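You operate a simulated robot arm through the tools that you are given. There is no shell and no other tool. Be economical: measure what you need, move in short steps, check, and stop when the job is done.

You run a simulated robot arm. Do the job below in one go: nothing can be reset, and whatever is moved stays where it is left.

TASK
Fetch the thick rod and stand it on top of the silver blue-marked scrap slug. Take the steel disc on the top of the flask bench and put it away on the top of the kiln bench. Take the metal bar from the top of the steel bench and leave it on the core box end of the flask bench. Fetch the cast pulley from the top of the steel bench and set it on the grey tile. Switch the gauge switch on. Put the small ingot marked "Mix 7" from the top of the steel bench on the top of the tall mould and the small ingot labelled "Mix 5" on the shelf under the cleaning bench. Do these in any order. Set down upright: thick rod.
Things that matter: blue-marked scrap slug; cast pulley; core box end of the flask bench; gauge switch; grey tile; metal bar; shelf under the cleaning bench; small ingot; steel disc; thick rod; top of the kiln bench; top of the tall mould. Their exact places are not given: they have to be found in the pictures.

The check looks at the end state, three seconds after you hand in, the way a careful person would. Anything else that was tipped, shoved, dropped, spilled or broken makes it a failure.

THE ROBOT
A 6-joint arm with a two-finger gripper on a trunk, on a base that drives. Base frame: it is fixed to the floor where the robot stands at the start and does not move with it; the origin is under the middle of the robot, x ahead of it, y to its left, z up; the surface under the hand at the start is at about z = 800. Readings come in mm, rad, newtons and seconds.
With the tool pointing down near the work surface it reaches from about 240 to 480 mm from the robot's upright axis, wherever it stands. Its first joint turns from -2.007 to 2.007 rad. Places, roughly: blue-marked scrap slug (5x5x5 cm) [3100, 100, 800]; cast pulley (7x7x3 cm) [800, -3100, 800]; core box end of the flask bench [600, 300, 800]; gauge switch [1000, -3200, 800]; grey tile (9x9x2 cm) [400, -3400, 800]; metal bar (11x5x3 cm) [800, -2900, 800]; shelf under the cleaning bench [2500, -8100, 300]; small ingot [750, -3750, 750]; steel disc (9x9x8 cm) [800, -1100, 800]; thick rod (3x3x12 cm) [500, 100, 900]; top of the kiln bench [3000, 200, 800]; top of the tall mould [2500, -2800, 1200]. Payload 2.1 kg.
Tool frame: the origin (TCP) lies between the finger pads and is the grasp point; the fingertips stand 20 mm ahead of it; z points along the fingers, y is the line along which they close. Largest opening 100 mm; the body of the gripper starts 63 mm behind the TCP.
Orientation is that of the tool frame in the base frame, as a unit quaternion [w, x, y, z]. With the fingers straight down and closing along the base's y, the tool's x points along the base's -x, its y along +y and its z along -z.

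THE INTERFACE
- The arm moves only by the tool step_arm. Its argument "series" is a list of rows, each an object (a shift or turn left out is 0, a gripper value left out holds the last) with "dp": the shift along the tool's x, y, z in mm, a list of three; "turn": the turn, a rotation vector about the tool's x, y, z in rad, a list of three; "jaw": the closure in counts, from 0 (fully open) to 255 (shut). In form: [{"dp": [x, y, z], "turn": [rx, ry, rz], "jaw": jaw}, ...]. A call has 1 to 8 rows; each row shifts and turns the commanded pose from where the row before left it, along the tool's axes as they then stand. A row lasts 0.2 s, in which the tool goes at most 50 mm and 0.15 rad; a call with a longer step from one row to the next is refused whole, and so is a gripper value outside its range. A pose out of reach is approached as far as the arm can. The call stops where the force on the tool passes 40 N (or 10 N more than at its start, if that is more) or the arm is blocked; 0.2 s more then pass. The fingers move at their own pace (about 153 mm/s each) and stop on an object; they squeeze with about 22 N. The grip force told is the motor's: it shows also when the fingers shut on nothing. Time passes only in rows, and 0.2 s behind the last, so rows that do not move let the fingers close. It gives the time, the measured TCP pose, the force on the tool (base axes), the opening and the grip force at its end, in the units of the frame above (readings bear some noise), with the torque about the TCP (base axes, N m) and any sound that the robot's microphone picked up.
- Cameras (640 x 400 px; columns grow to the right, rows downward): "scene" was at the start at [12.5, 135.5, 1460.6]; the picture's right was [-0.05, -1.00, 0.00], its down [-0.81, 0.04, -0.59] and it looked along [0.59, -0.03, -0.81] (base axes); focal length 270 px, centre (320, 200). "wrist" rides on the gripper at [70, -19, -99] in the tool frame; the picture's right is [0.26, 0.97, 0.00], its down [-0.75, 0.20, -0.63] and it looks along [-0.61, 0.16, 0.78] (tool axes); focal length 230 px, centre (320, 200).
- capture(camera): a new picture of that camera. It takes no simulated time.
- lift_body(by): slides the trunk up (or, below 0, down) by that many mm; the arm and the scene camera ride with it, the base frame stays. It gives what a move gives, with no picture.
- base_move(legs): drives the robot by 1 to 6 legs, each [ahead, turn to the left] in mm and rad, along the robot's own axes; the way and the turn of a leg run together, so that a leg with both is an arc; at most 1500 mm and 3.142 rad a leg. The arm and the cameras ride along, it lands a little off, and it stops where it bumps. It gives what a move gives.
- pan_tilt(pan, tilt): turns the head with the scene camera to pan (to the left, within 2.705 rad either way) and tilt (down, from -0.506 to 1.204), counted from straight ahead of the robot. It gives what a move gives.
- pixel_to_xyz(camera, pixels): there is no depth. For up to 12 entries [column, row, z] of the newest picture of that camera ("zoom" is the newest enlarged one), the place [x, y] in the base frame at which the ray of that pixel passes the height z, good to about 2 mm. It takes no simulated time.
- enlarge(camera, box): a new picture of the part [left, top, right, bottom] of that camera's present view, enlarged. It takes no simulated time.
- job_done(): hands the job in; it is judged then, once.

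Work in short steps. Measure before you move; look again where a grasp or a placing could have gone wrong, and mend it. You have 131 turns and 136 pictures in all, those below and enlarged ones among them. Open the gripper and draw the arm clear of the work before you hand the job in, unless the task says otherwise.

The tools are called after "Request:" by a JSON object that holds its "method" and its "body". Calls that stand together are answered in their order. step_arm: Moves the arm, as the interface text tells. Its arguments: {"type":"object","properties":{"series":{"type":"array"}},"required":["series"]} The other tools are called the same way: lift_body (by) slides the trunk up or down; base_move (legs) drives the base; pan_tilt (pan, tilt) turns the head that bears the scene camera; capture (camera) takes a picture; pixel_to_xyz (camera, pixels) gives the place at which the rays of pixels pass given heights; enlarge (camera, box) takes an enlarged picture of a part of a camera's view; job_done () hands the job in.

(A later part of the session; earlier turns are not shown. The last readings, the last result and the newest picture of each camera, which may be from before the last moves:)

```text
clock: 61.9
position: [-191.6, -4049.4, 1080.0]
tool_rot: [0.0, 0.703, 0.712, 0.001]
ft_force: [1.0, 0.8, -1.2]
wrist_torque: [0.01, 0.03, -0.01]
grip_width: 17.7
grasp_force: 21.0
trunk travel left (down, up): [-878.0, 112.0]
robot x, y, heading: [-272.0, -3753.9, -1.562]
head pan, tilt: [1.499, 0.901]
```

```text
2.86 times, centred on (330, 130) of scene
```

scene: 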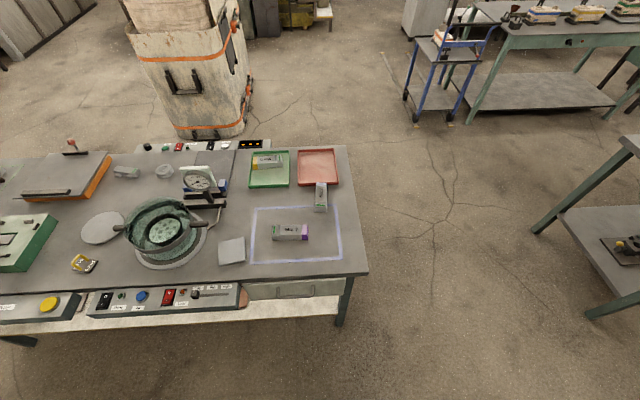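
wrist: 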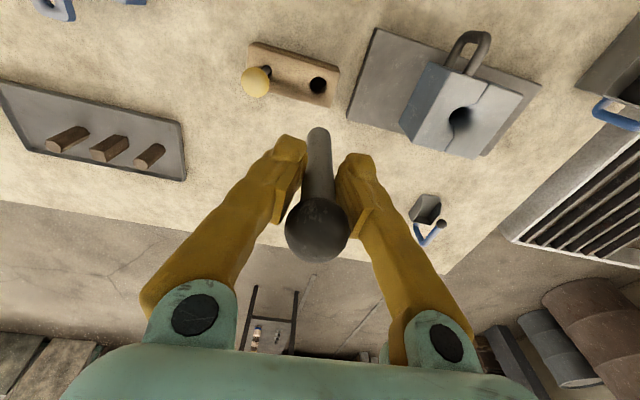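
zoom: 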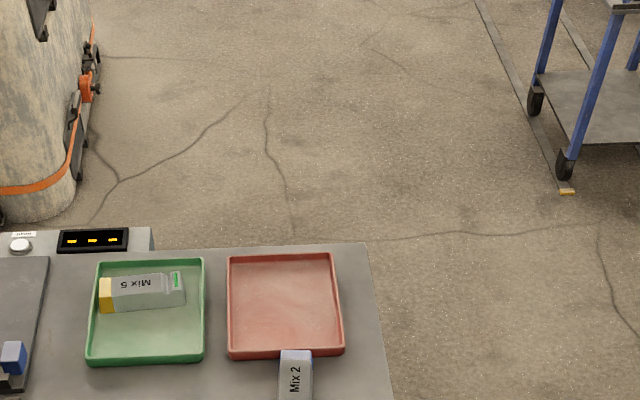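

Mix 5 is in the green tray and Mix 2 by the red tray. I'll zoom in on the purple-ended ingot and the rest of the bench, and measure positions while here.

Request:
{"method": "enlarge", "body": {"camera": "scene", "box": [210, 170, 350, 280]}}

Request:
{"method": "enlarge", "body": {"camera": "scene", "box": [60, 130, 250, 310]}}

Request:
{"method": "pixel_to_xyz", "body": {"camera": "scene", "pixels": [[232, 251, 820], [220, 240, 820], [245, 238, 820], [245, 262, 820], [220, 265, 820], [289, 232, 830], [272, 231, 830], [306, 231, 830], [267, 161, 830], [165, 172, 820], [125, 172, 815], [355, 205, 800]]}}

```text
3.64 times, centred on (280, 225) of scene
```

zoom: 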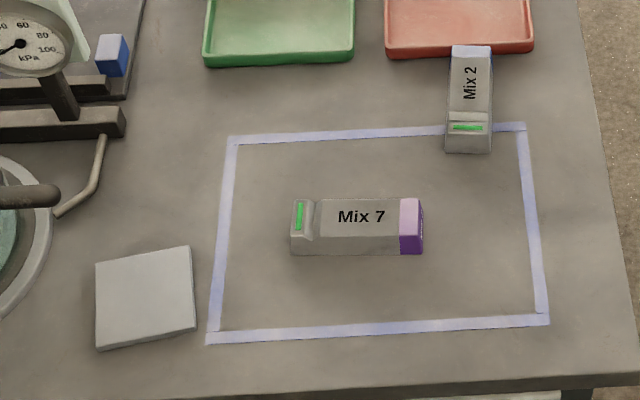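

```text
2.22 times, centred on (155, 220) of scene
```

zoom: 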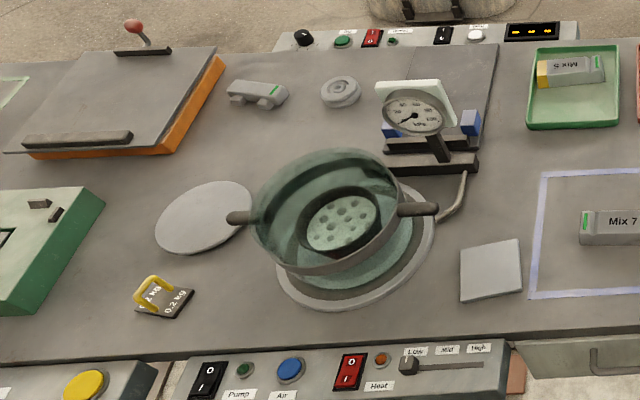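

```text
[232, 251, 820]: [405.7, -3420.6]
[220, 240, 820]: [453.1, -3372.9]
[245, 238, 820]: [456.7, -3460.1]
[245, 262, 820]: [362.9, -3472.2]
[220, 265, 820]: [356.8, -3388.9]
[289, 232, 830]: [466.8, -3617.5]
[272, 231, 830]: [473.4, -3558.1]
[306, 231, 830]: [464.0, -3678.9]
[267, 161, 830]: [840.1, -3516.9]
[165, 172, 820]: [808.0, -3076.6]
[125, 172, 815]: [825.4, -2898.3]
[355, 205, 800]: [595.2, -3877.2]
```

Mix 7 is at (467,−3618), Mix 5 at (840,−3517), the tile at (406,−3420), the pulley near (808,−3077) and the bar near (825,−2898). I'll now drive around the end of the steel bench and up its far side towards the kiln bench.

Request:
{"method": "base_move", "body": {"legs": [[680, 0], [0, 1.565], [1500, 0], [220, 0], [0, 1.571]]}}

Request:
{"method": "pan_tilt", "body": {"pan": 0.0, "tilt": 0.5}}

Request:
{"method": "capture", "body": {"camera": "scene"}}

```text
clock: 81.6
position: [1374.4, -4153.7, 1079.8]
tool_rot: [-0.001, -0.704, 0.71, 0.0]
ft_force: [0.5, -0.4, -1.5]
wrist_torque: [-0.06, 0.01, 0.0]
grip_width: 17.8
grasp_force: 21.2
trunk travel left (down, up): [-878.0, 112.0]
robot x, y, heading: [1443.7, -4454.0, 1.559]
head pan, tilt: [1.499, 0.901]
```

```text
clock: 83.2
position: [1373.9, -4154.7, 1081.1]
tool_rot: [-0.001, -0.704, 0.71, 0.0]
ft_force: [-0.3, -0.9, -1.0]
wrist_torque: [0.02, 0.0, -0.01]
grip_width: 17.6
grasp_force: 21.9
trunk travel left (down, up): [-878.0, 112.0]
robot x, y, heading: [1445.3, -4449.2, 1.565]
head pan, tilt: [0.0, 0.499]
```

```text
96 pictures are left
```

scene: 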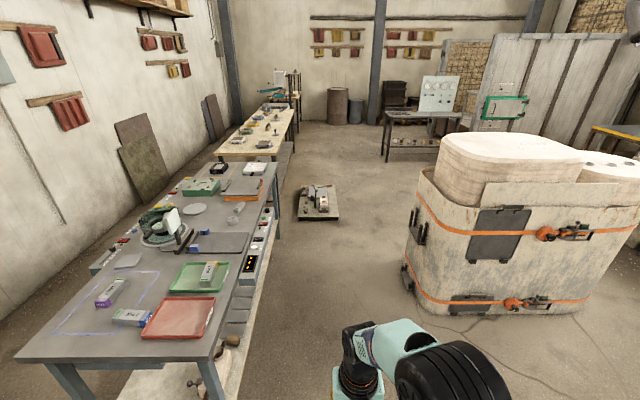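

A low obstacle sits in the passage at (318,205). I'll measure it with the mould's lower corner.

Request:
{"method": "pixel_to_xyz", "body": {"camera": "scene", "pixels": [[297, 220, 0], [338, 220, 0], [335, 187, 0], [303, 187, 0], [408, 285, 0], [425, 175, 0], [390, 162, 0], [452, 162, 0], [385, 120, 800], [456, 120, 800], [245, 285, 700]]}}

Request:
{"method": "enlarge", "body": {"camera": "scene", "box": [240, 60, 500, 230]}}

```text
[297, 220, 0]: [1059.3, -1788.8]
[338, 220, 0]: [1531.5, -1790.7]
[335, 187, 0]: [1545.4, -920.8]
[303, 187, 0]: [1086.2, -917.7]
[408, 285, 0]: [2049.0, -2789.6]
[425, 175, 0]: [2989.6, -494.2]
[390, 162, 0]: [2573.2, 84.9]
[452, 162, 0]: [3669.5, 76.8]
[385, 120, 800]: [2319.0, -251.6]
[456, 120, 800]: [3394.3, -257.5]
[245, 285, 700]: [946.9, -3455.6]
```

```text
2.35 times, centred on (370, 145) of scene
```

zoom: 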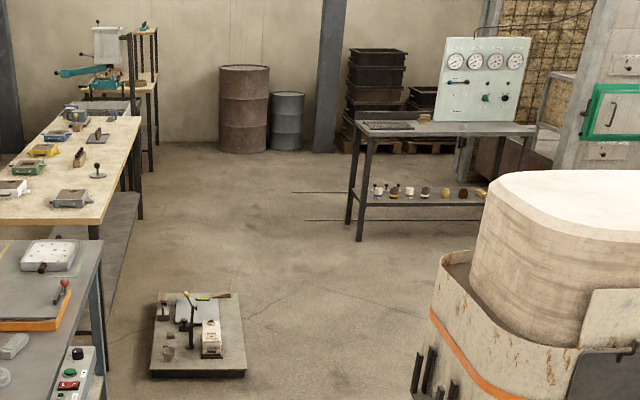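

A low loaded platform occupies about x 1060–1530, y −1790 to −900, which limits access to the disc from this side. I'll check my own base's footprint by looking down.

Request:
{"method": "pan_tilt", "body": {"pan": -0.6, "tilt": 1.2}}

Request:
{"method": "capture", "body": {"camera": "scene"}}

Request:
{"method": "pixel_to_xyz", "body": {"camera": "scene", "pixels": [[320, 200, 0], [200, 300, 300], [320, 300, 300], [440, 300, 300], [320, 380, 300], [200, 380, 300]]}}

```text
clock: 84.2
position: [1373.1, -4154.5, 1079.1]
tool_rot: [0.0, -0.705, 0.71, 0.0]
ft_force: [0.3, 0.0, -0.2]
wrist_torque: [0.01, -0.01, -0.01]
grip_width: 17.8
grasp_force: 22.2
trunk travel left (down, up): [-878.0, 112.0]
robot x, y, heading: [1446.1, -4450.1, 1.559]
head pan, tilt: [-0.6, 1.201]
```

```text
94 pictures are left
```

scene: 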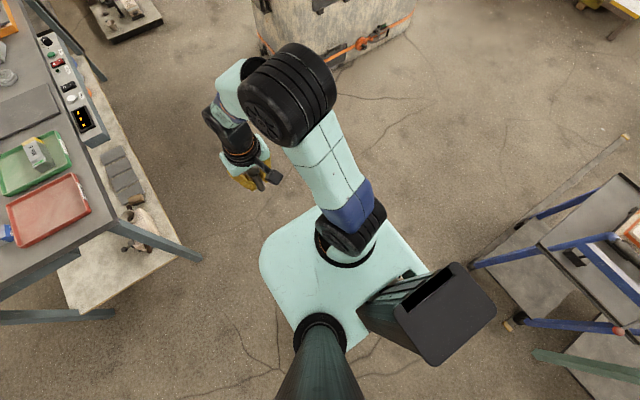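

```text
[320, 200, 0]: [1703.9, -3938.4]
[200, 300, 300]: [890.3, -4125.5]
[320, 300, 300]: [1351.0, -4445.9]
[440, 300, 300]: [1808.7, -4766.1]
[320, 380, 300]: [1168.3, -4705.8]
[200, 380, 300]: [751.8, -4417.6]
```

The platform and mould leave a diagonal passage. I'll drive north to y≈−2390, turn to heading ≈0.72 and look before passing.

Request:
{"method": "base_move", "body": {"legs": [[1500, 0], [560, 0], [0, -0.84]]}}

Request:
{"method": "pan_tilt", "body": {"pan": 0.0, "tilt": 0.7}}

Request:
{"method": "capture", "body": {"camera": "scene"}}

Request:
{"method": "pixel_to_xyz", "body": {"camera": "scene", "pixels": [[320, 200, 0], [320, 300, 0], [500, 250, 0], [140, 250, 0], [450, 200, 0], [190, 200, 0], [320, 130, 0], [250, 100, 0]]}}

```text
clock: 96.7
position: [1618.2, -2127.0, 1080.7]
tool_rot: [0.001, -0.362, 0.932, 0.0]
ft_force: [0.0, 0.4, 0.1]
wrist_torque: [-0.03, 0.01, 0.0]
grip_width: 17.6
grasp_force: 22.3
trunk travel left (down, up): [-878.0, 112.0]
robot x, y, heading: [1449.0, -2379.2, 0.737]
head pan, tilt: [-0.6, 1.201]
```

```text
clock: 97.7
position: [1618.1, -2128.8, 1080.3]
tool_rot: [0.001, -0.362, 0.932, -0.001]
ft_force: [-0.2, 0.4, -1.1]
wrist_torque: [0.0, 0.01, -0.01]
grip_width: 17.6
grasp_force: 21.8
trunk travel left (down, up): [-878.0, 112.0]
robot x, y, heading: [1449.6, -2381.2, 0.739]
head pan, tilt: [0.0, 0.7]
```

```text
93 pictures are left
```

scene: 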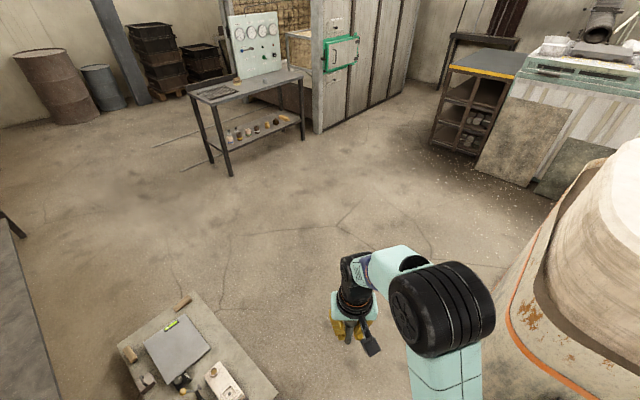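

```text
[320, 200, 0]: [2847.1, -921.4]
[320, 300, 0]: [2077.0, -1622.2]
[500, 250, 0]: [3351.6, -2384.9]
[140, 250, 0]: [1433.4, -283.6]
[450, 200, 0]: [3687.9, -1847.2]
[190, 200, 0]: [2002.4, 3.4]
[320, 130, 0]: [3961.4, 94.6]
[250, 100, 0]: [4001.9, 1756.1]
```

The way looks clear ahead. I'll measure the platform corner, mould foot and kiln bench corners.

Request:
{"method": "pixel_to_xyz", "body": {"camera": "scene", "pixels": [[200, 293, 50], [278, 393, 50], [490, 300, 0], [480, 340, 0], [232, 175, 0], [303, 139, 0], [211, 161, 0], [222, 106, 800], [304, 76, 800], [188, 94, 800]]}}

Request:
{"method": "enlarge", "body": {"camera": "scene", "box": [170, 0, 330, 180]}}

```text
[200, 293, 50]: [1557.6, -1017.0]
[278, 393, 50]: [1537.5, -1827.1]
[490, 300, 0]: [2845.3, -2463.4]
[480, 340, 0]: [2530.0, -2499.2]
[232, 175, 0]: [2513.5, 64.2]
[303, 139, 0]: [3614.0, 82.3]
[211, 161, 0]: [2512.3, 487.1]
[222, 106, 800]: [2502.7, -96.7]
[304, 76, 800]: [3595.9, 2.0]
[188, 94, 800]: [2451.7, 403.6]
```

```text
2.22 times, centred on (250, 90) of scene
```

zoom: 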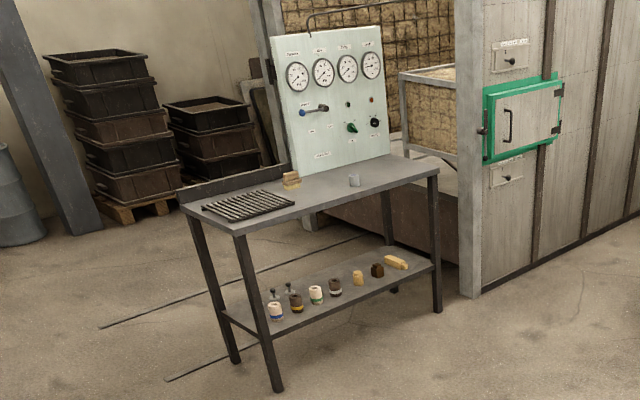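

The kiln bench spans x 2500–3600 with its front at y≈30. I'll drive through the gap to (3046,−1096), turn to face +y and stop near y≈−350.

Request:
{"method": "base_move", "body": {"legs": [[0, -0.06], [1500, 0], [550, 0], [0, 0.894], [700, 0]]}}

Request:
{"method": "pan_tilt", "body": {"pan": 0.0, "tilt": 0.8}}

Request:
{"method": "capture", "body": {"camera": "scene"}}

```text
clock: 114.1
position: [2964.0, -92.4, 1080.5]
tool_rot: [0.001, 0.709, -0.705, 0.0]
ft_force: [0.1, -0.5, -0.5]
wrist_torque: [-0.01, -0.03, -0.01]
grip_width: 17.3
grasp_force: 21.7
trunk travel left (down, up): [-878.0, 112.0]
robot x, y, heading: [3035.7, -386.1, 1.58]
head pan, tilt: [0.0, 0.7]
```

```text
clock: 114.8
position: [2964.1, -91.6, 1079.8]
tool_rot: [0.0, 0.709, -0.705, 0.0]
ft_force: [0.3, -0.3, -0.2]
wrist_torque: [0.01, 0.01, -0.03]
grip_width: 16.8
grasp_force: 22.0
trunk travel left (down, up): [-878.0, 112.0]
robot x, y, heading: [3037.6, -387.3, 1.567]
head pan, tilt: [0.0, 0.799]
```

```text
91 pictures are left
```

scene: 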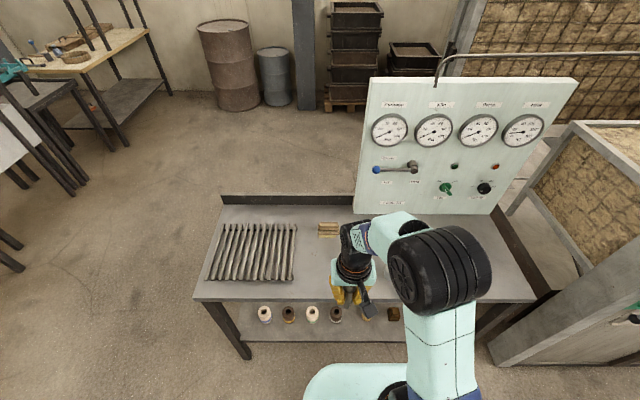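

The slug is hidden behind the arm. I'll use the wrist camera and measure the bench edges.

Request:
{"method": "capture", "body": {"camera": "wrist"}}

Request:
{"method": "pixel_to_xyz", "body": {"camera": "scene", "pixels": [[195, 300, 800], [535, 300, 800], [220, 205, 800], [490, 215, 800], [270, 300, 800], [297, 225, 800], [210, 280, 800], [328, 230, 830]]}}

```text
90 pictures are left
```

wrist: 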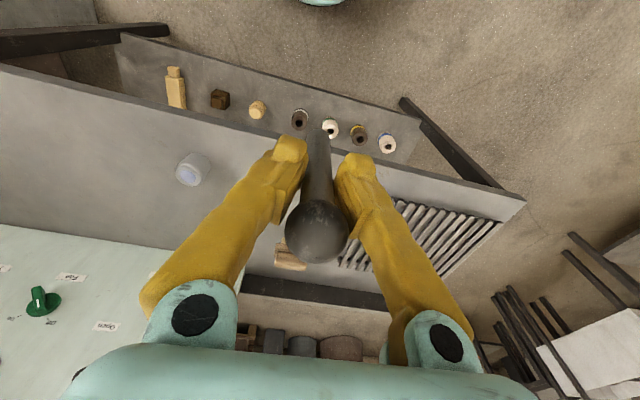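

```text
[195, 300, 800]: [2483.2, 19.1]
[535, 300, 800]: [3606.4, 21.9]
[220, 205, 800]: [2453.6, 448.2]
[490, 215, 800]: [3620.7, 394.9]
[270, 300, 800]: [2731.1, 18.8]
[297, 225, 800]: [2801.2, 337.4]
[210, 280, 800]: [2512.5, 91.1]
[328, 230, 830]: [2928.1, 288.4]
```

Wrist shows a slug at (193,169) with a blue face. I'll zoom to confirm it and measure.

Request:
{"method": "enlarge", "body": {"camera": "wrist", "box": [140, 120, 260, 210]}}

Request:
{"method": "pixel_to_xyz", "body": {"camera": "wrist", "pixels": [[187, 176, 850], [193, 169, 825], [200, 162, 800], [187, 176, 830], [187, 176, 840]]}}

```text
4.44 times, centred on (200, 165) of wrist
```

zoom: 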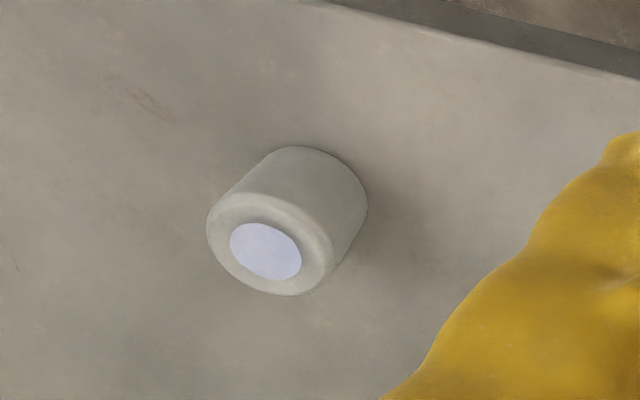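

```text
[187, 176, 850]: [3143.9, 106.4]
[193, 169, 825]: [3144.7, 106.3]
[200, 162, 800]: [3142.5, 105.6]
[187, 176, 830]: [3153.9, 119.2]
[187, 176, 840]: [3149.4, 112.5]
```

The slug stands at (3144,106), top about 850. I'll drive 115 mm closer and move the rod above it, still high.

Request:
{"method": "base_move", "body": {"legs": [[115, 0]]}}

Request:
{"method": "step_arm", "body": {"series": [{"dp": [-15, -36, 0]}, {"dp": [-15, -36, 0]}, {"dp": [-15, -36, 0]}, {"dp": [-15, -36, 0]}, {"dp": [-15, -30, 0]}, {"dp": [0, 0, 0]}]}}

Request:
{"method": "capture", "body": {"camera": "wrist"}}

```text
clock: 116.0
position: [2962.8, 12.2, 1082.7]
tool_rot: [-0.003, 0.709, -0.706, -0.004]
ft_force: [0.6, 0.0, -0.1]
wrist_torque: [0.02, 0.0, 0.03]
grip_width: 17.2
grasp_force: 22.1
trunk travel left (down, up): [-878.0, 112.0]
robot x, y, heading: [3037.3, -276.6, 1.576]
head pan, tilt: [0.0, 0.799]
```

```text
clock: 117.4
position: [3137.2, 98.7, 1080.5]
tool_rot: [0.001, 0.709, -0.705, 0.0]
ft_force: [0.0, 0.1, -0.2]
wrist_torque: [0.0, 0.0, 0.03]
grip_width: 17.0
grasp_force: 22.2
trunk travel left (down, up): [-878.0, 112.0]
robot x, y, heading: [3036.4, -275.6, 1.574]
head pan, tilt: [0.0, 0.799]
```

```text
88 pictures are left
```

wrist: 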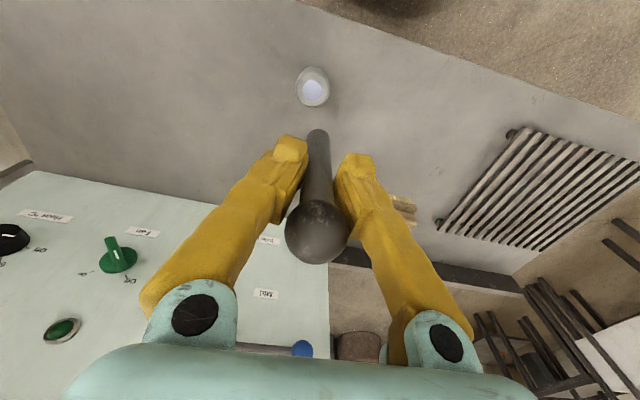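

Slug top is at wrist (312.5,91). I'll measure it again here.

Request:
{"method": "pixel_to_xyz", "body": {"camera": "wrist", "pixels": [[312.5, 91, 850], [312.5, 91, 850], [318, 133, 1005]]}}

Request:
{"method": "lift_body", "body": {"by": -125}}

Request:
{"method": "enlarge", "body": {"camera": "wrist", "box": [260, 60, 380, 280]}}

```text
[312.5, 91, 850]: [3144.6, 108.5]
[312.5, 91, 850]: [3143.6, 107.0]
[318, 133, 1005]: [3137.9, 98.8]
```

```text
clock: 118.9
position: [3137.3, 98.8, 954.4]
tool_rot: [0.001, 0.709, -0.705, 0.0]
ft_force: [0.3, 0.4, -0.6]
wrist_torque: [0.01, -0.02, 0.0]
grip_width: 17.2
grasp_force: 21.8
trunk travel left (down, up): [-753.0, 237.0]
robot x, y, heading: [3040.1, -273.2, 1.575]
head pan, tilt: [0.0, 0.799]
```

```text
1.82 times, centred on (320, 170) of wrist
```

zoom: 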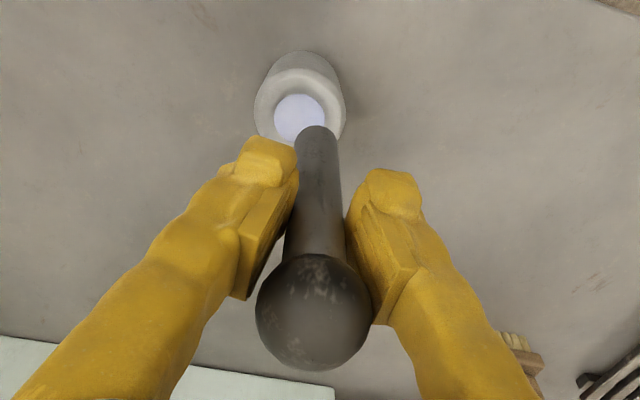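

The rod axis sits at (3137.4,98.8) against the slug at (3144,107.5). I'll correct by 6.5/8.5 mm and lower slowly until contact.

Request:
{"method": "step_arm", "body": {"series": [{"dp": [-8.5, -6.5, 0]}, {"dp": [0, 0, 8]}, {"dp": [0, 0, 7]}, {"dp": [0, 0, 0]}]}}

Request:
{"method": "enlarge", "body": {"camera": "wrist", "box": [260, 60, 380, 280]}}

```text
clock: 119.9
position: [3144.1, 106.2, 940.0]
tool_rot: [0.001, 0.709, -0.706, 0.0]
ft_force: [-0.2, 0.6, -1.1]
wrist_torque: [-0.03, 0.01, 0.01]
grip_width: 17.1
grasp_force: 22.2
trunk travel left (down, up): [-753.0, 237.0]
robot x, y, heading: [3039.5, -273.9, 1.576]
head pan, tilt: [0.0, 0.799]
```

```text
1.82 times, centred on (320, 170) of wrist
```

zoom: 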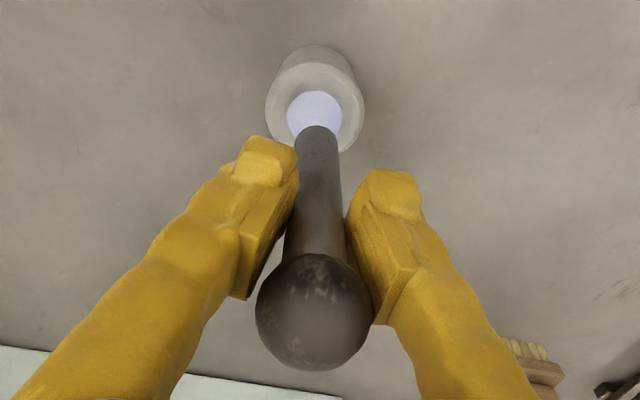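

Aligned. I'll lower a further ~10 mm, then small steps.

Request:
{"method": "step_arm", "body": {"series": [{"dp": [0, 0, 5]}, {"dp": [0, 0, 3]}, {"dp": [0, 0, 2]}, {"dp": [0, 0, 0]}]}}

Request:
{"method": "step_arm", "body": {"series": [{"dp": [0, 0, 1.5]}, {"dp": [0, 0, 1.5]}, {"dp": [0, 0, 0]}]}}

Request:
{"method": "enlarge", "body": {"camera": "wrist", "box": [260, 60, 380, 280]}}

```text
clock: 120.9
position: [3143.1, 107.0, 931.2]
tool_rot: [-0.001, 0.709, -0.705, 0.0]
ft_force: [-0.7, 0.8, -1.3]
wrist_torque: [-0.02, -0.04, 0.0]
grip_width: 16.9
grasp_force: 22.4
trunk travel left (down, up): [-753.0, 237.0]
robot x, y, heading: [3037.6, -272.5, 1.576]
head pan, tilt: [0.0, 0.799]
```

```text
clock: 121.7
position: [3143.8, 107.6, 928.0]
tool_rot: [0.0, 0.709, -0.705, 0.0]
ft_force: [-0.1, -0.4, -0.6]
wrist_torque: [-0.01, 0.01, 0.01]
grip_width: 17.0
grasp_force: 22.1
trunk travel left (down, up): [-753.0, 237.0]
robot x, y, heading: [3037.4, -274.4, 1.573]
head pan, tilt: [0.0, 0.799]
```

```text
1.82 times, centred on (320, 170) of wrist
```

zoom: 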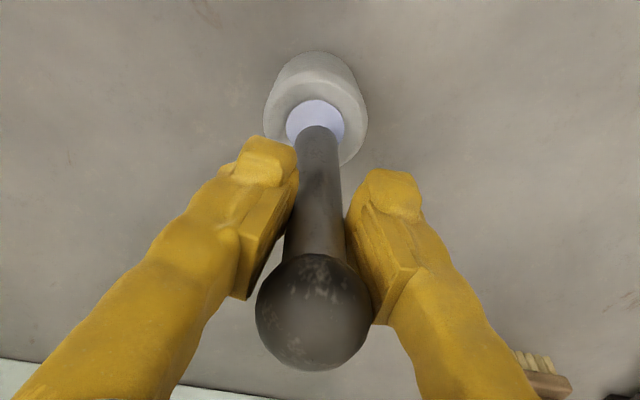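

No contact yet at 928. I'll keep lowering in 1.5 mm rows.

Request:
{"method": "step_arm", "body": {"series": [{"dp": [0, 0, 1.5]}, {"dp": [0, 0, 1.5]}, {"dp": [0, 0, 0]}]}}

Request:
{"method": "step_arm", "body": {"series": [{"dp": [0, 0, 1.5]}, {"dp": [0, 0, 1.5]}, {"dp": [0, 0, 0]}]}}

Request:
{"method": "step_arm", "body": {"series": [{"dp": [0, 0, 1]}, {"dp": [0, 0, 1]}, {"dp": [0, 0, 0]}]}}

Request:
{"method": "enlarge", "body": {"camera": "wrist", "box": [260, 60, 380, 280]}}

```text
clock: 122.5
position: [3143.2, 106.5, 925.4]
tool_rot: [0.001, 0.709, -0.705, 0.0]
ft_force: [-0.7, -0.3, -1.6]
wrist_torque: [-0.02, -0.01, 0.02]
grip_width: 17.0
grasp_force: 21.9
trunk travel left (down, up): [-753.0, 237.0]
robot x, y, heading: [3035.5, -273.6, 1.575]
head pan, tilt: [0.0, 0.799]
```

```text
clock: 123.3
position: [3144.1, 108.1, 922.2]
tool_rot: [0.0, 0.709, -0.705, 0.0]
ft_force: [0.8, 0.0, -1.4]
wrist_torque: [-0.02, 0.02, 0.01]
grip_width: 17.0
grasp_force: 21.8
trunk travel left (down, up): [-753.0, 237.0]
robot x, y, heading: [3038.3, -272.9, 1.578]
head pan, tilt: [0.0, 0.799]
```

```text
clock: 124.1
position: [3143.1, 106.8, 919.2]
tool_rot: [0.0, 0.709, -0.705, 0.0]
ft_force: [0.0, 0.5, 4.5]
wrist_torque: [0.07, 0.0, 0.01]
grip_width: 17.0
grasp_force: 22.2
trunk travel left (down, up): [-753.0, 237.0]
robot x, y, heading: [3042.7, -272.2, 1.573]
head pan, tilt: [0.0, 0.799]
```

```text
1.82 times, centred on (320, 170) of wrist
```

zoom: 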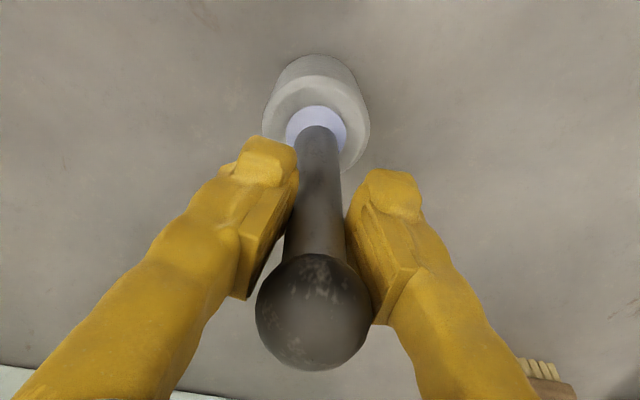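

Contact reads about +5 N. I'll open gently, check that the rod stands, then raise clear.

Request:
{"method": "step_arm", "body": {"series": [{"dp": [0, 0, 0], "jaw": 195}, {"dp": [0, 0, 0], "jaw": 150}, {"dp": [0, 0, 0], "jaw": 100}, {"dp": [0, 0, 0]}]}}

Request:
{"method": "capture", "body": {"camera": "wrist"}}

```text
clock: 125.1
position: [3143.9, 107.5, 920.0]
tool_rot: [0.0, 0.709, -0.705, 0.0]
ft_force: [-0.1, 0.6, -0.2]
wrist_torque: [-0.02, 0.01, 0.03]
grip_width: 60.8
grasp_force: 0.2
trunk travel left (down, up): [-753.0, 237.0]
robot x, y, heading: [3035.8, -272.2, 1.577]
head pan, tilt: [0.0, 0.799]
```

```text
83 pictures are left
```

wrist: 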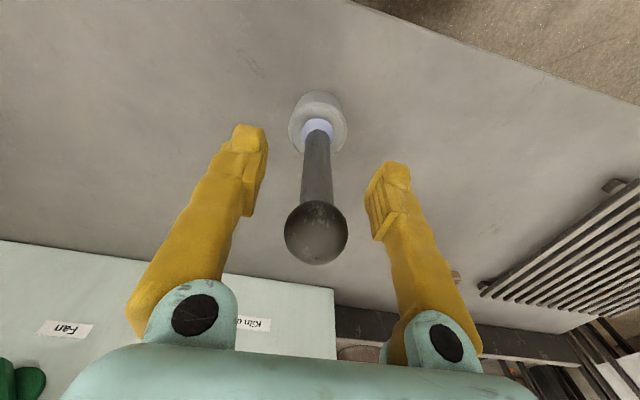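

The rod stands upright and centred. I'll raise the trunk straight up, then back out and drive west to a spot north of the platform for the disc.

Request:
{"method": "lift_body", "body": {"by": 150}}

Request:
{"method": "base_move", "body": {"legs": [[-497, 0], [0, 1.566], [1500, 0], [400, 0]]}}

Request:
{"method": "pan_tilt", "body": {"pan": 0.5, "tilt": 0.9}}

Request:
{"method": "capture", "body": {"camera": "scene"}}

```text
clock: 126.9
position: [3143.8, 106.9, 1069.9]
tool_rot: [0.0, 0.709, -0.705, 0.0]
ft_force: [-0.2, -0.3, 0.1]
wrist_torque: [0.02, 0.03, -0.02]
grip_width: 60.7
grasp_force: 0.0
trunk travel left (down, up): [-903.0, 87.0]
robot x, y, heading: [3035.8, -271.6, 1.575]
head pan, tilt: [0.0, 0.799]
```

```text
clock: 139.8
position: [1240.3, -687.7, 1069.5]
tool_rot: [-0.001, 1.0, 0.015, 0.0]
ft_force: [-0.2, 1.2, -0.3]
wrist_torque: [0.04, -0.05, -0.02]
grip_width: 60.7
grasp_force: 0.1
trunk travel left (down, up): [-903.0, 87.0]
robot x, y, heading: [1622.5, -782.0, -3.11]
head pan, tilt: [0.0, 0.799]
stopped in leg 3: the robot was blocked; the commanded pose is now the measured one
```

```text
clock: 140.8
position: [1239.9, -687.2, 1071.0]
tool_rot: [0.0, 1.0, 0.015, 0.0]
ft_force: [-0.2, -0.7, 0.9]
wrist_torque: [0.03, 0.06, -0.03]
grip_width: 61.0
grasp_force: 0.0
trunk travel left (down, up): [-903.0, 87.0]
robot x, y, heading: [1623.5, -781.3, -3.115]
head pan, tilt: [0.499, 0.901]
```

```text
82 pictures are left
```

scene: 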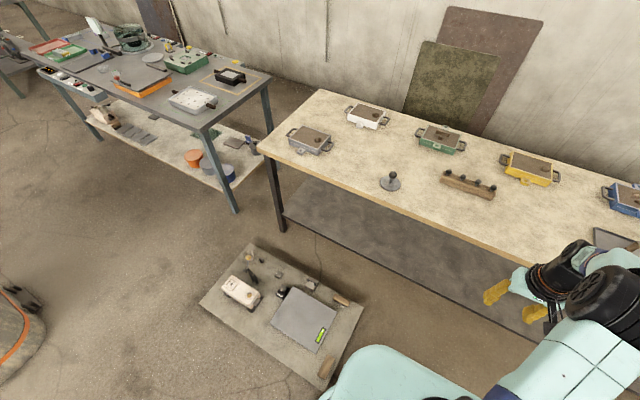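

I was blocked at x=1622, probably by the platform's corner. I'll measure the platform corners to see where it is.

Request:
{"method": "pixel_to_xyz", "body": {"camera": "scene", "pixels": [[251, 244, 50], [199, 305, 50], [366, 310, 50], [328, 390, 50], [391, 180, 820], [266, 150, 800], [199, 305, 0]]}}

Request:
{"method": "pan_tilt", "body": {"pan": 0.5, "tilt": 1.2}}

Request:
{"method": "capture", "body": {"camera": "scene"}}

```text
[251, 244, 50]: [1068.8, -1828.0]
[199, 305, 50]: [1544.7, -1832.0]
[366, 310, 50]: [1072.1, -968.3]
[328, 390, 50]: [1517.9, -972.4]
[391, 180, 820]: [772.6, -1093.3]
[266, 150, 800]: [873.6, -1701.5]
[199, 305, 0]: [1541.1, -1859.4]
```

```text
clock: 141.6
position: [1240.1, -686.0, 1069.7]
tool_rot: [0.001, 1.0, 0.015, 0.0]
ft_force: [0.0, 0.9, 0.1]
wrist_torque: [-0.04, -0.05, 0.01]
grip_width: 60.6
grasp_force: 0.1
trunk travel left (down, up): [-903.0, 87.0]
robot x, y, heading: [1627.1, -785.0, -3.114]
head pan, tilt: [0.499, 1.201]
```

```text
81 pictures are left
```

scene: 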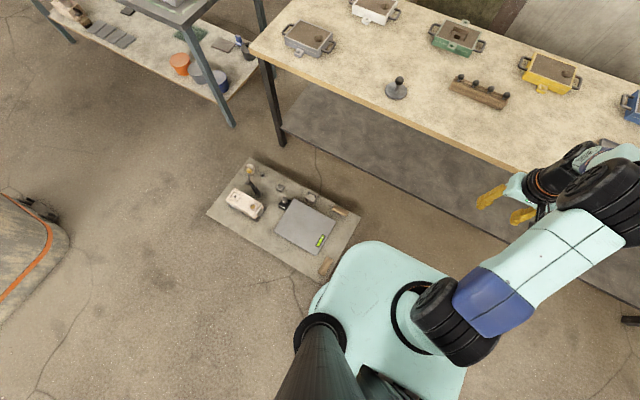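

The platform seems unmoved (corners agree within noise). I'll estimate my base's edge from the visible skirt at (314,300) and carriage corner (335,262).

Request:
{"method": "pixel_to_xyz", "body": {"camera": "scene", "pixels": [[313, 300, 0], [313, 300, 150], [313, 300, 300], [313, 300, 600], [335, 262, 300], [335, 262, 900], [368, 242, 900], [362, 222, 50], [330, 285, 50], [396, 85, 880], [396, 95, 810]]}}

Request:
{"method": "enlarge", "body": {"camera": "scene", "box": [370, 60, 430, 110]}}

```text
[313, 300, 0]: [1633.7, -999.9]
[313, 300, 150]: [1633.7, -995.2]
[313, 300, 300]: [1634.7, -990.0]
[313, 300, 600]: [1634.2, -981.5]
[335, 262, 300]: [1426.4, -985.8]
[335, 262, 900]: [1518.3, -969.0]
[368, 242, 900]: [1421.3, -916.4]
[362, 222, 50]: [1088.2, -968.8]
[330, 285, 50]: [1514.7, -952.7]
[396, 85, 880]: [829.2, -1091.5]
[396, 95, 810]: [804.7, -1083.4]
```

```text
8.00 times, centred on (400, 85) of scene
```

zoom: 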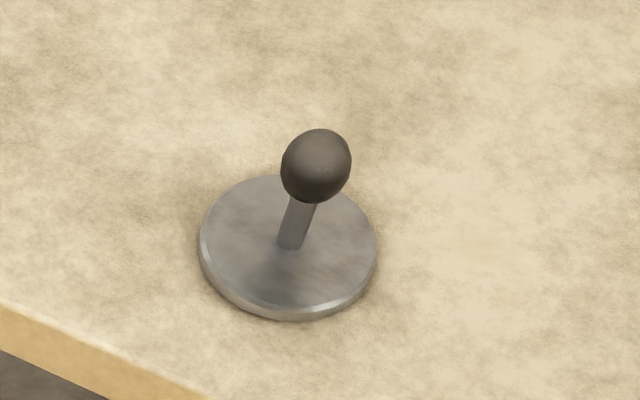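

My base half-width is about 207 mm, so I must keep y ≥ −735 beside the platform. I'll back up, shift to y≈−720 and drive to x≈1050.

Request:
{"method": "base_move", "body": {"legs": [[-200, 0], [0, -0.215], [330, 0], [0, 0.188]]}}

```text
clock: 146.4
position: [1121.0, -608.9, 1069.4]
tool_rot: [-0.001, 1.0, 0.001, 0.001]
ft_force: [-0.3, 0.1, -0.9]
wrist_torque: [0.0, 0.0, 0.02]
grip_width: 60.7
grasp_force: 0.0
trunk travel left (down, up): [-903.0, 87.0]
robot x, y, heading: [1498.3, -716.2, -3.136]
head pan, tilt: [0.499, 1.201]
```

At (1498,−716), facing −x. Now forward 450 mm.

Request:
{"method": "base_move", "body": {"legs": [[445, 0]]}}

Request:
{"method": "pan_tilt", "body": {"pan": 1.0, "tilt": 1.0}}

Request:
{"method": "capture", "body": {"camera": "scene"}}

Request:
{"method": "enlarge", "body": {"camera": "scene", "box": [230, 80, 430, 220]}}

```text
clock: 149.2
position: [673.3, -608.1, 1070.0]
tool_rot: [0.001, 1.0, 0.0, 0.0]
ft_force: [-0.2, 0.4, -1.0]
wrist_torque: [-0.02, 0.0, 0.01]
grip_width: 60.6
grasp_force: 0.1
trunk travel left (down, up): [-903.0, 87.0]
robot x, y, heading: [1052.2, -716.7, 3.142]
head pan, tilt: [0.499, 1.201]
```

```text
clock: 150.1
position: [671.9, -608.8, 1070.9]
tool_rot: [0.0, 1.0, 0.0, 0.0]
ft_force: [-0.8, -0.1, -1.0]
wrist_torque: [0.01, 0.01, 0.0]
grip_width: 60.8
grasp_force: 0.1
trunk travel left (down, up): [-903.0, 87.0]
robot x, y, heading: [1050.0, -716.2, 3.141]
head pan, tilt: [1.0, 1.0]
```

```text
79 pictures are left
```

scene: 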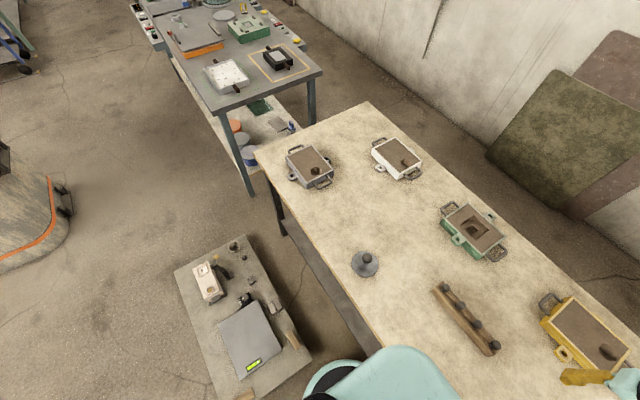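

```text
2.86 times, centred on (330, 150) of scene
```

zoom: 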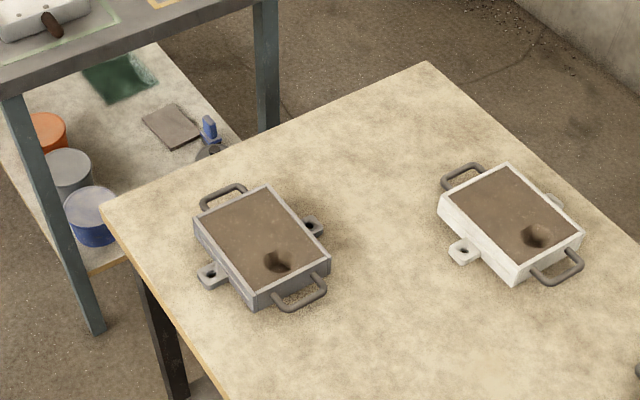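

The disc is at (365,264). I'll zoom on it and get its coordinates.

Request:
{"method": "enlarge", "body": {"camera": "scene", "box": [325, 235, 405, 290]}}

Request:
{"method": "pixel_to_xyz", "body": {"camera": "scene", "pixels": [[365, 265, 810], [365, 265, 800], [367, 258, 870], [367, 258, 860], [367, 258, 880]]}}

```text
7.27 times, centred on (365, 262) of scene
```

zoom: 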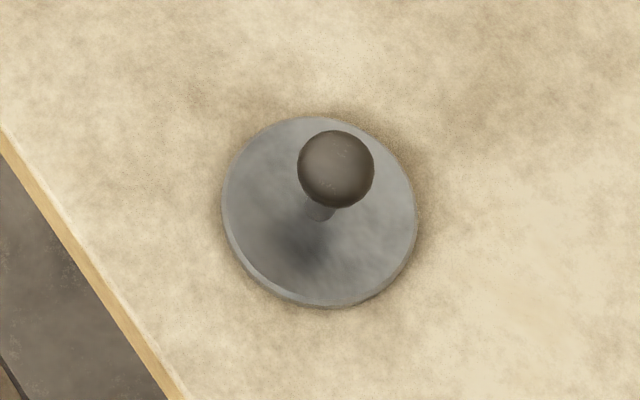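

```text
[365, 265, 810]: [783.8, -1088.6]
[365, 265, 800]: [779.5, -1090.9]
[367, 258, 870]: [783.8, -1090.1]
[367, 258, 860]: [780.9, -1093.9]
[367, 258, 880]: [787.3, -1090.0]
```

The disc knob is at about (783.5,−1090), ball height ≈867. I'll swing the open gripper over it in two calls, staying high.

Request:
{"method": "step_arm", "body": {"series": [{"dp": [11, 48, 0]}, {"dp": [11, 48, 0]}, {"dp": [11, 48, 0]}, {"dp": [11, 48, 0]}, {"dp": [11, 48, 0]}, {"dp": [11, 48, 0]}, {"dp": [11, 48, 0]}, {"dp": [11, 48, 0]}]}}

Request:
{"method": "step_arm", "body": {"series": [{"dp": [11, 48, 0]}, {"dp": [12, 48, 0]}, {"dp": [0, 0, 0]}]}}

Request:
{"method": "lift_body", "body": {"by": -80}}

Request:
{"method": "capture", "body": {"camera": "wrist"}}

```text
clock: 151.9
position: [761.4, -996.1, 1068.6]
tool_rot: [-0.001, 1.0, 0.0, 0.0]
ft_force: [-0.4, -1.2, 0.0]
wrist_torque: [0.02, 0.0, 0.02]
grip_width: 60.8
grasp_force: 0.0
trunk travel left (down, up): [-903.0, 87.0]
robot x, y, heading: [1048.2, -713.8, 3.141]
head pan, tilt: [1.0, 1.0]
```

```text
clock: 152.7
position: [786.6, -1086.1, 1070.3]
tool_rot: [0.001, 1.0, 0.0, 0.001]
ft_force: [-0.1, 0.5, 0.7]
wrist_torque: [-0.01, 0.0, 0.0]
grip_width: 60.8
grasp_force: 0.0
trunk travel left (down, up): [-903.0, 87.0]
robot x, y, heading: [1052.0, -715.0, 3.141]
head pan, tilt: [1.0, 1.0]
```

```text
clock: 153.9
position: [786.9, -1085.2, 990.3]
tool_rot: [0.0, 1.0, 0.0, 0.0]
ft_force: [-0.6, 0.1, 0.4]
wrist_torque: [0.0, 0.03, 0.0]
grip_width: 60.9
grasp_force: 0.1
trunk travel left (down, up): [-823.0, 167.0]
robot x, y, heading: [1051.0, -717.7, 3.138]
head pan, tilt: [1.0, 1.0]
```

```text
76 pictures are left
```

wrist: 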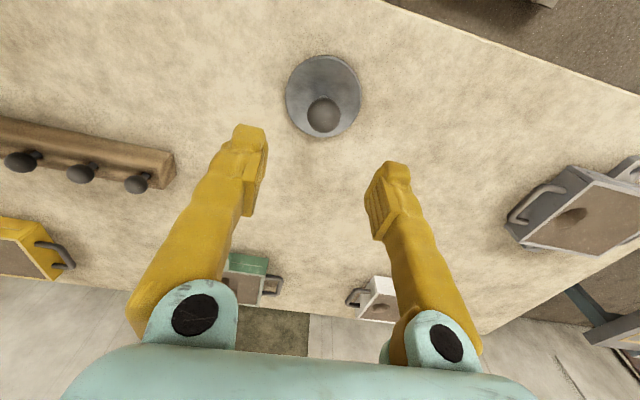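

The knob is at wrist (323,115) and the disc centre at (323,95). I'll measure them.

Request:
{"method": "pixel_to_xyz", "body": {"camera": "wrist", "pixels": [[323.5, 115, 866], [323.5, 115, 866], [323, 95, 815], [323, 95, 815]]}}

```text
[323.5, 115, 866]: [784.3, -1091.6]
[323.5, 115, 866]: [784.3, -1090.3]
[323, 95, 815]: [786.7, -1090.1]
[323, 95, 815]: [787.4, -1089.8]
```

Small correction (−1.5, −5), descend to z≈858 and close on the knob.

Request:
{"method": "step_arm", "body": {"series": [{"dp": [-1.5, 5, 35]}, {"dp": [0, 0, 35]}, {"dp": [0, 0, 35]}, {"dp": [0, 0, 26]}, {"dp": [0, 0, 0], "jaw": 255}, {"dp": [0, 0, 0]}, {"dp": [0, 0, 0]}]}}

Request:
{"method": "capture", "body": {"camera": "wrist"}}

```text
clock: 155.5
position: [793.1, -1074.3, 860.2]
tool_rot: [-0.001, 1.0, -0.001, 0.0]
ft_force: [-0.9, -0.2, 0.2]
wrist_torque: [0.04, -0.08, 0.02]
grip_width: 27.3
grasp_force: 21.8
out of reach, approached as far as the arm can: row 1, 2, 3, 4
trunk travel left (down, up): [-823.0, 167.0]
robot x, y, heading: [1051.5, -715.2, 3.139]
head pan, tilt: [1.0, 1.0]
```

```text
75 pictures are left
```

wrist: 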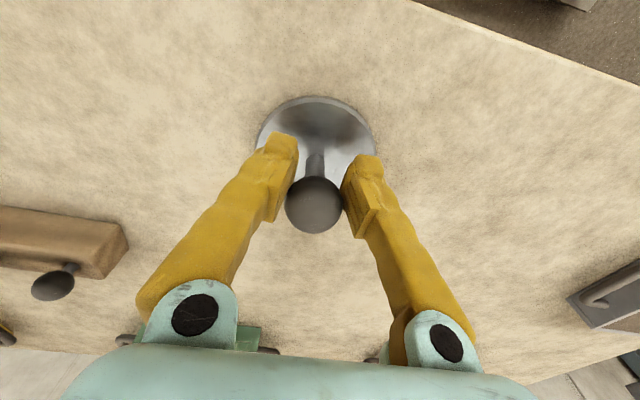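

The reach limit stopped the arm at (793,−1074), so the grip is off-centre. I'll open, rise, and lower the trunk, because reach is best at a lower trunk height.

Request:
{"method": "step_arm", "body": {"series": [{"dp": [0, 0, 0], "jaw": 100}, {"dp": [0, 0, 0]}, {"dp": [0, 0, -40]}, {"dp": [0, 0, -40]}, {"dp": [5, -8, -40]}, {"dp": [5, -8, -40]}, {"dp": [0, 0, 0]}]}}

Request:
{"method": "lift_body", "body": {"by": -95}}

Request:
{"method": "capture", "body": {"camera": "wrist"}}

```text
clock: 157.1
position: [791.1, -1081.9, 1022.4]
tool_rot: [-0.002, 1.0, 0.0, 0.001]
ft_force: [0.5, 0.3, 0.1]
wrist_torque: [0.0, 0.03, -0.02]
grip_width: 61.0
grasp_force: 0.2
out of reach, approached as far as the arm can: row 3, 4, 5, 6
trunk travel left (down, up): [-823.0, 167.0]
robot x, y, heading: [1050.3, -716.2, 3.136]
head pan, tilt: [1.0, 1.0]
```

```text
clock: 158.3
position: [790.7, -1081.2, 927.3]
tool_rot: [-0.002, 1.0, -0.001, 0.001]
ft_force: [-0.7, 0.4, 0.6]
wrist_torque: [-0.03, -0.01, -0.01]
grip_width: 60.7
grasp_force: 0.2
trunk travel left (down, up): [-728.0, 262.0]
robot x, y, heading: [1055.3, -714.4, 3.14]
head pan, tilt: [1.0, 1.0]
```

```text
74 pictures are left
```

wrist: 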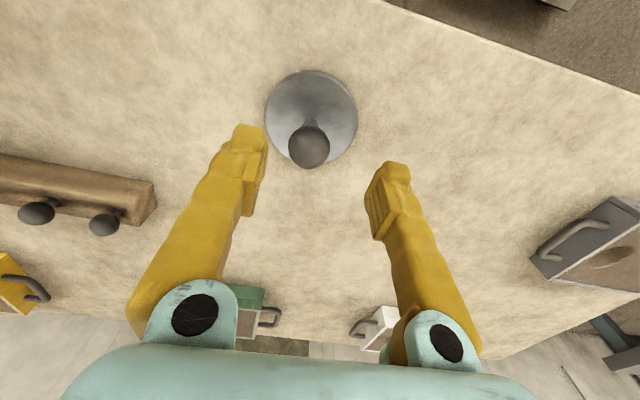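

Trunk is now at +50. I'll measure the knob again at wrist (309,147).

Request:
{"method": "pixel_to_xyz", "body": {"camera": "wrist", "pixels": [[309, 147, 866], [309, 147, 866], [311, 115, 815], [311, 115, 815]]}}

Request:
{"method": "lift_body", "body": {"by": -20}}

Request:
{"method": "step_arm", "body": {"series": [{"dp": [3, -10, 0]}, {"dp": [0, 0, 0]}]}}

```text
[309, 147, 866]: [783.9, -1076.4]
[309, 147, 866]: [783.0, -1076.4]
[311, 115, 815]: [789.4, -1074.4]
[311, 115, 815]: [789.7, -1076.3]
```

```text
clock: 159.0
position: [791.6, -1080.8, 906.1]
tool_rot: [-0.001, 1.0, -0.001, 0.0]
ft_force: [-0.2, -0.1, -1.0]
wrist_torque: [0.0, -0.01, 0.04]
grip_width: 60.5
grasp_force: 0.1
trunk travel left (down, up): [-708.0, 282.0]
robot x, y, heading: [1050.0, -713.2, 3.144]
head pan, tilt: [1.0, 1.0]
```

```text
clock: 159.6
position: [791.5, -1081.1, 907.1]
tool_rot: [-0.002, 1.0, -0.001, 0.001]
ft_force: [1.1, 0.1, -0.5]
wrist_torque: [0.04, 0.02, 0.02]
grip_width: 60.7
grasp_force: 0.1
out of reach, approached as far as the arm can: row 1
trunk travel left (down, up): [-708.0, 282.0]
robot x, y, heading: [1050.8, -712.1, 3.139]
head pan, tilt: [1.0, 1.0]
```

The disc shifted slightly north to about (786,−1076), which is now within reach. I'll unstick the arm by moving inward and up first.

Request:
{"method": "step_arm", "body": {"series": [{"dp": [15, -25, -20]}, {"dp": [15, -25, -20]}, {"dp": [15, -25, -20]}, {"dp": [0, 0, 0]}]}}

Request:
{"method": "capture", "body": {"camera": "wrist"}}

```text
clock: 160.6
position: [796.1, -1076.0, 943.1]
tool_rot: [-0.003, 1.0, -0.001, 0.002]
ft_force: [0.1, -0.6, 0.5]
wrist_torque: [-0.01, -0.02, -0.01]
grip_width: 60.5
grasp_force: 0.1
out of reach, approached as far as the arm can: row 1, 2, 3
trunk travel left (down, up): [-708.0, 282.0]
robot x, y, heading: [1051.0, -715.5, 3.145]
head pan, tilt: [1.0, 1.0]
```

```text
73 pictures are left
```

wrist: 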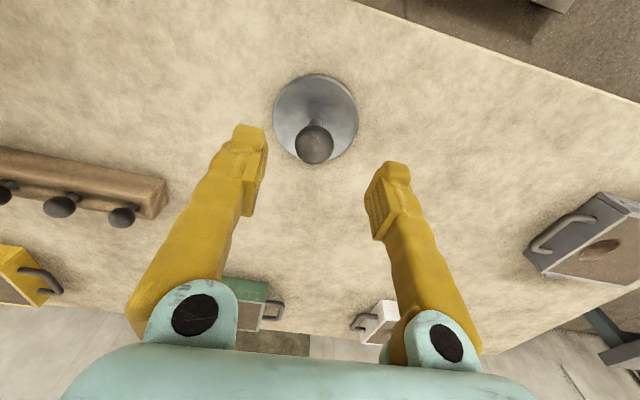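

Still on the boundary; I'll move inward and up more.

Request:
{"method": "step_arm", "body": {"series": [{"dp": [20, -35, -25]}, {"dp": [20, -35, -25]}, {"dp": [0, -20, 0]}, {"dp": [0, 0, 0]}]}}

```text
clock: 161.6
position: [836.6, -986.7, 994.8]
tool_rot: [0.0, 1.0, 0.0, 0.001]
ft_force: [0.3, 0.5, 0.7]
wrist_torque: [-0.02, 0.04, -0.03]
grip_width: 60.4
grasp_force: 0.0
out of reach, approached as far as the arm can: row 1
trunk travel left (down, up): [-708.0, 282.0]
robot x, y, heading: [1050.9, -714.3, 3.142]
head pan, tilt: [1.0, 1.0]
```

The arm is free. I'll descend to z≈905 here (above the knob top), then move out to (786,−1076), staying inside the reach limit.

Request:
{"method": "step_arm", "body": {"series": [{"dp": [0, 0, 45]}, {"dp": [0, 0, 44]}, {"dp": [-17, 30, 0]}, {"dp": [-17, 30, 0]}, {"dp": [-15, 28, 0]}, {"dp": [0, 0, 0]}]}}

Request:
{"method": "capture", "body": {"camera": "wrist"}}

```text
clock: 163.0
position: [788.9, -1074.6, 905.1]
tool_rot: [-0.003, 1.0, 0.0, 0.001]
ft_force: [0.4, 1.2, 0.0]
wrist_torque: [-0.02, 0.02, -0.02]
grip_width: 60.7
grasp_force: 0.0
trunk travel left (down, up): [-708.0, 282.0]
robot x, y, heading: [1052.3, -716.2, 3.141]
head pan, tilt: [1.0, 1.0]
```

```text
72 pictures are left
```

wrist: 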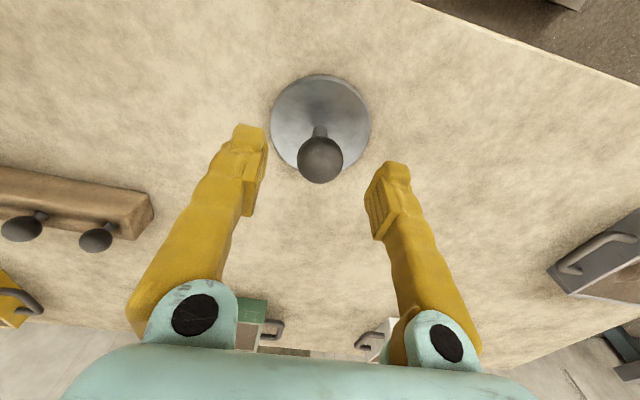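

The knob at (320,160) is about 4 mm toward −x. I'll shift, descend 46 mm and close.

Request:
{"method": "step_arm", "body": {"series": [{"dp": [-4, 0, 16]}, {"dp": [0, 0, 15]}, {"dp": [0, 0, 15]}, {"dp": [0, 0, 0], "jaw": 255}, {"dp": [0, 0, 0]}, {"dp": [0, 0, 0]}]}}

Request:
{"method": "capture", "body": {"camera": "wrist"}}

```text
clock: 164.4
position: [782.1, -1074.4, 858.2]
tool_rot: [-0.002, 1.0, 0.001, 0.0]
ft_force: [-0.4, -0.3, 0.5]
wrist_torque: [0.0, 0.0, 0.03]
grip_width: 27.3
grasp_force: 22.1
trunk travel left (down, up): [-708.0, 282.0]
robot x, y, heading: [1051.3, -715.4, 3.14]
head pan, tilt: [1.0, 1.0]
```

```text
71 pictures are left
```

wrist: 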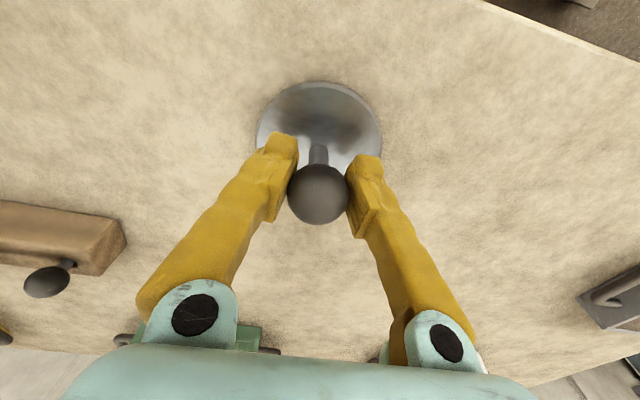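

Centred grip on the knob. I'll lift with the trunk and see that the disc comes up.

Request:
{"method": "lift_body", "body": {"by": 170}}

Request:
{"method": "capture", "body": {"camera": "wrist"}}

Request:
{"method": "base_move", "body": {"legs": [[-500, 0]]}}

Request:
{"method": "step_arm", "body": {"series": [{"dp": [0, -45, 0]}, {"dp": [0, -45, 0]}, {"dp": [-10, -45, 0]}, {"dp": [-10, -45, 0]}, {"dp": [-10, -45, 0]}, {"dp": [-10, -45, 0]}, {"dp": [-10, -45, 0]}, {"dp": [-10, -40, 0]}]}}

```text
clock: 166.3
position: [783.1, -1073.3, 1027.3]
tool_rot: [-0.002, 1.0, 0.0, 0.001]
ft_force: [0.3, -1.4, -2.6]
wrist_torque: [0.01, -0.04, -0.03]
grip_width: 26.9
grasp_force: 21.9
trunk travel left (down, up): [-878.0, 112.0]
robot x, y, heading: [1053.9, -714.1, 3.14]
head pan, tilt: [1.0, 1.0]
```

```text
70 pictures are left
```

wrist: 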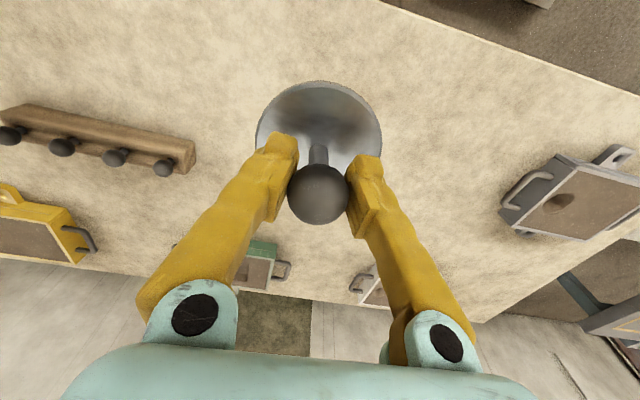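

```text
clock: 169.3
position: [1281.9, -1074.3, 1028.8]
tool_rot: [-0.002, 1.0, -0.003, 0.001]
ft_force: [1.1, -0.3, -4.6]
wrist_torque: [0.01, -0.01, -0.03]
grip_width: 27.0
grasp_force: 21.9
trunk travel left (down, up): [-878.0, 112.0]
robot x, y, heading: [1552.8, -719.1, 3.132]
head pan, tilt: [1.0, 1.0]
```

```text
clock: 171.1
position: [1225.0, -715.4, 1029.1]
tool_rot: [-0.001, 1.0, -0.004, 0.001]
ft_force: [-0.8, -0.6, -3.4]
wrist_torque: [-0.04, -0.01, -0.02]
grip_width: 26.9
grasp_force: 22.2
trunk travel left (down, up): [-878.0, 112.0]
robot x, y, heading: [1551.9, -716.3, 3.135]
head pan, tilt: [1.0, 1.0]
```

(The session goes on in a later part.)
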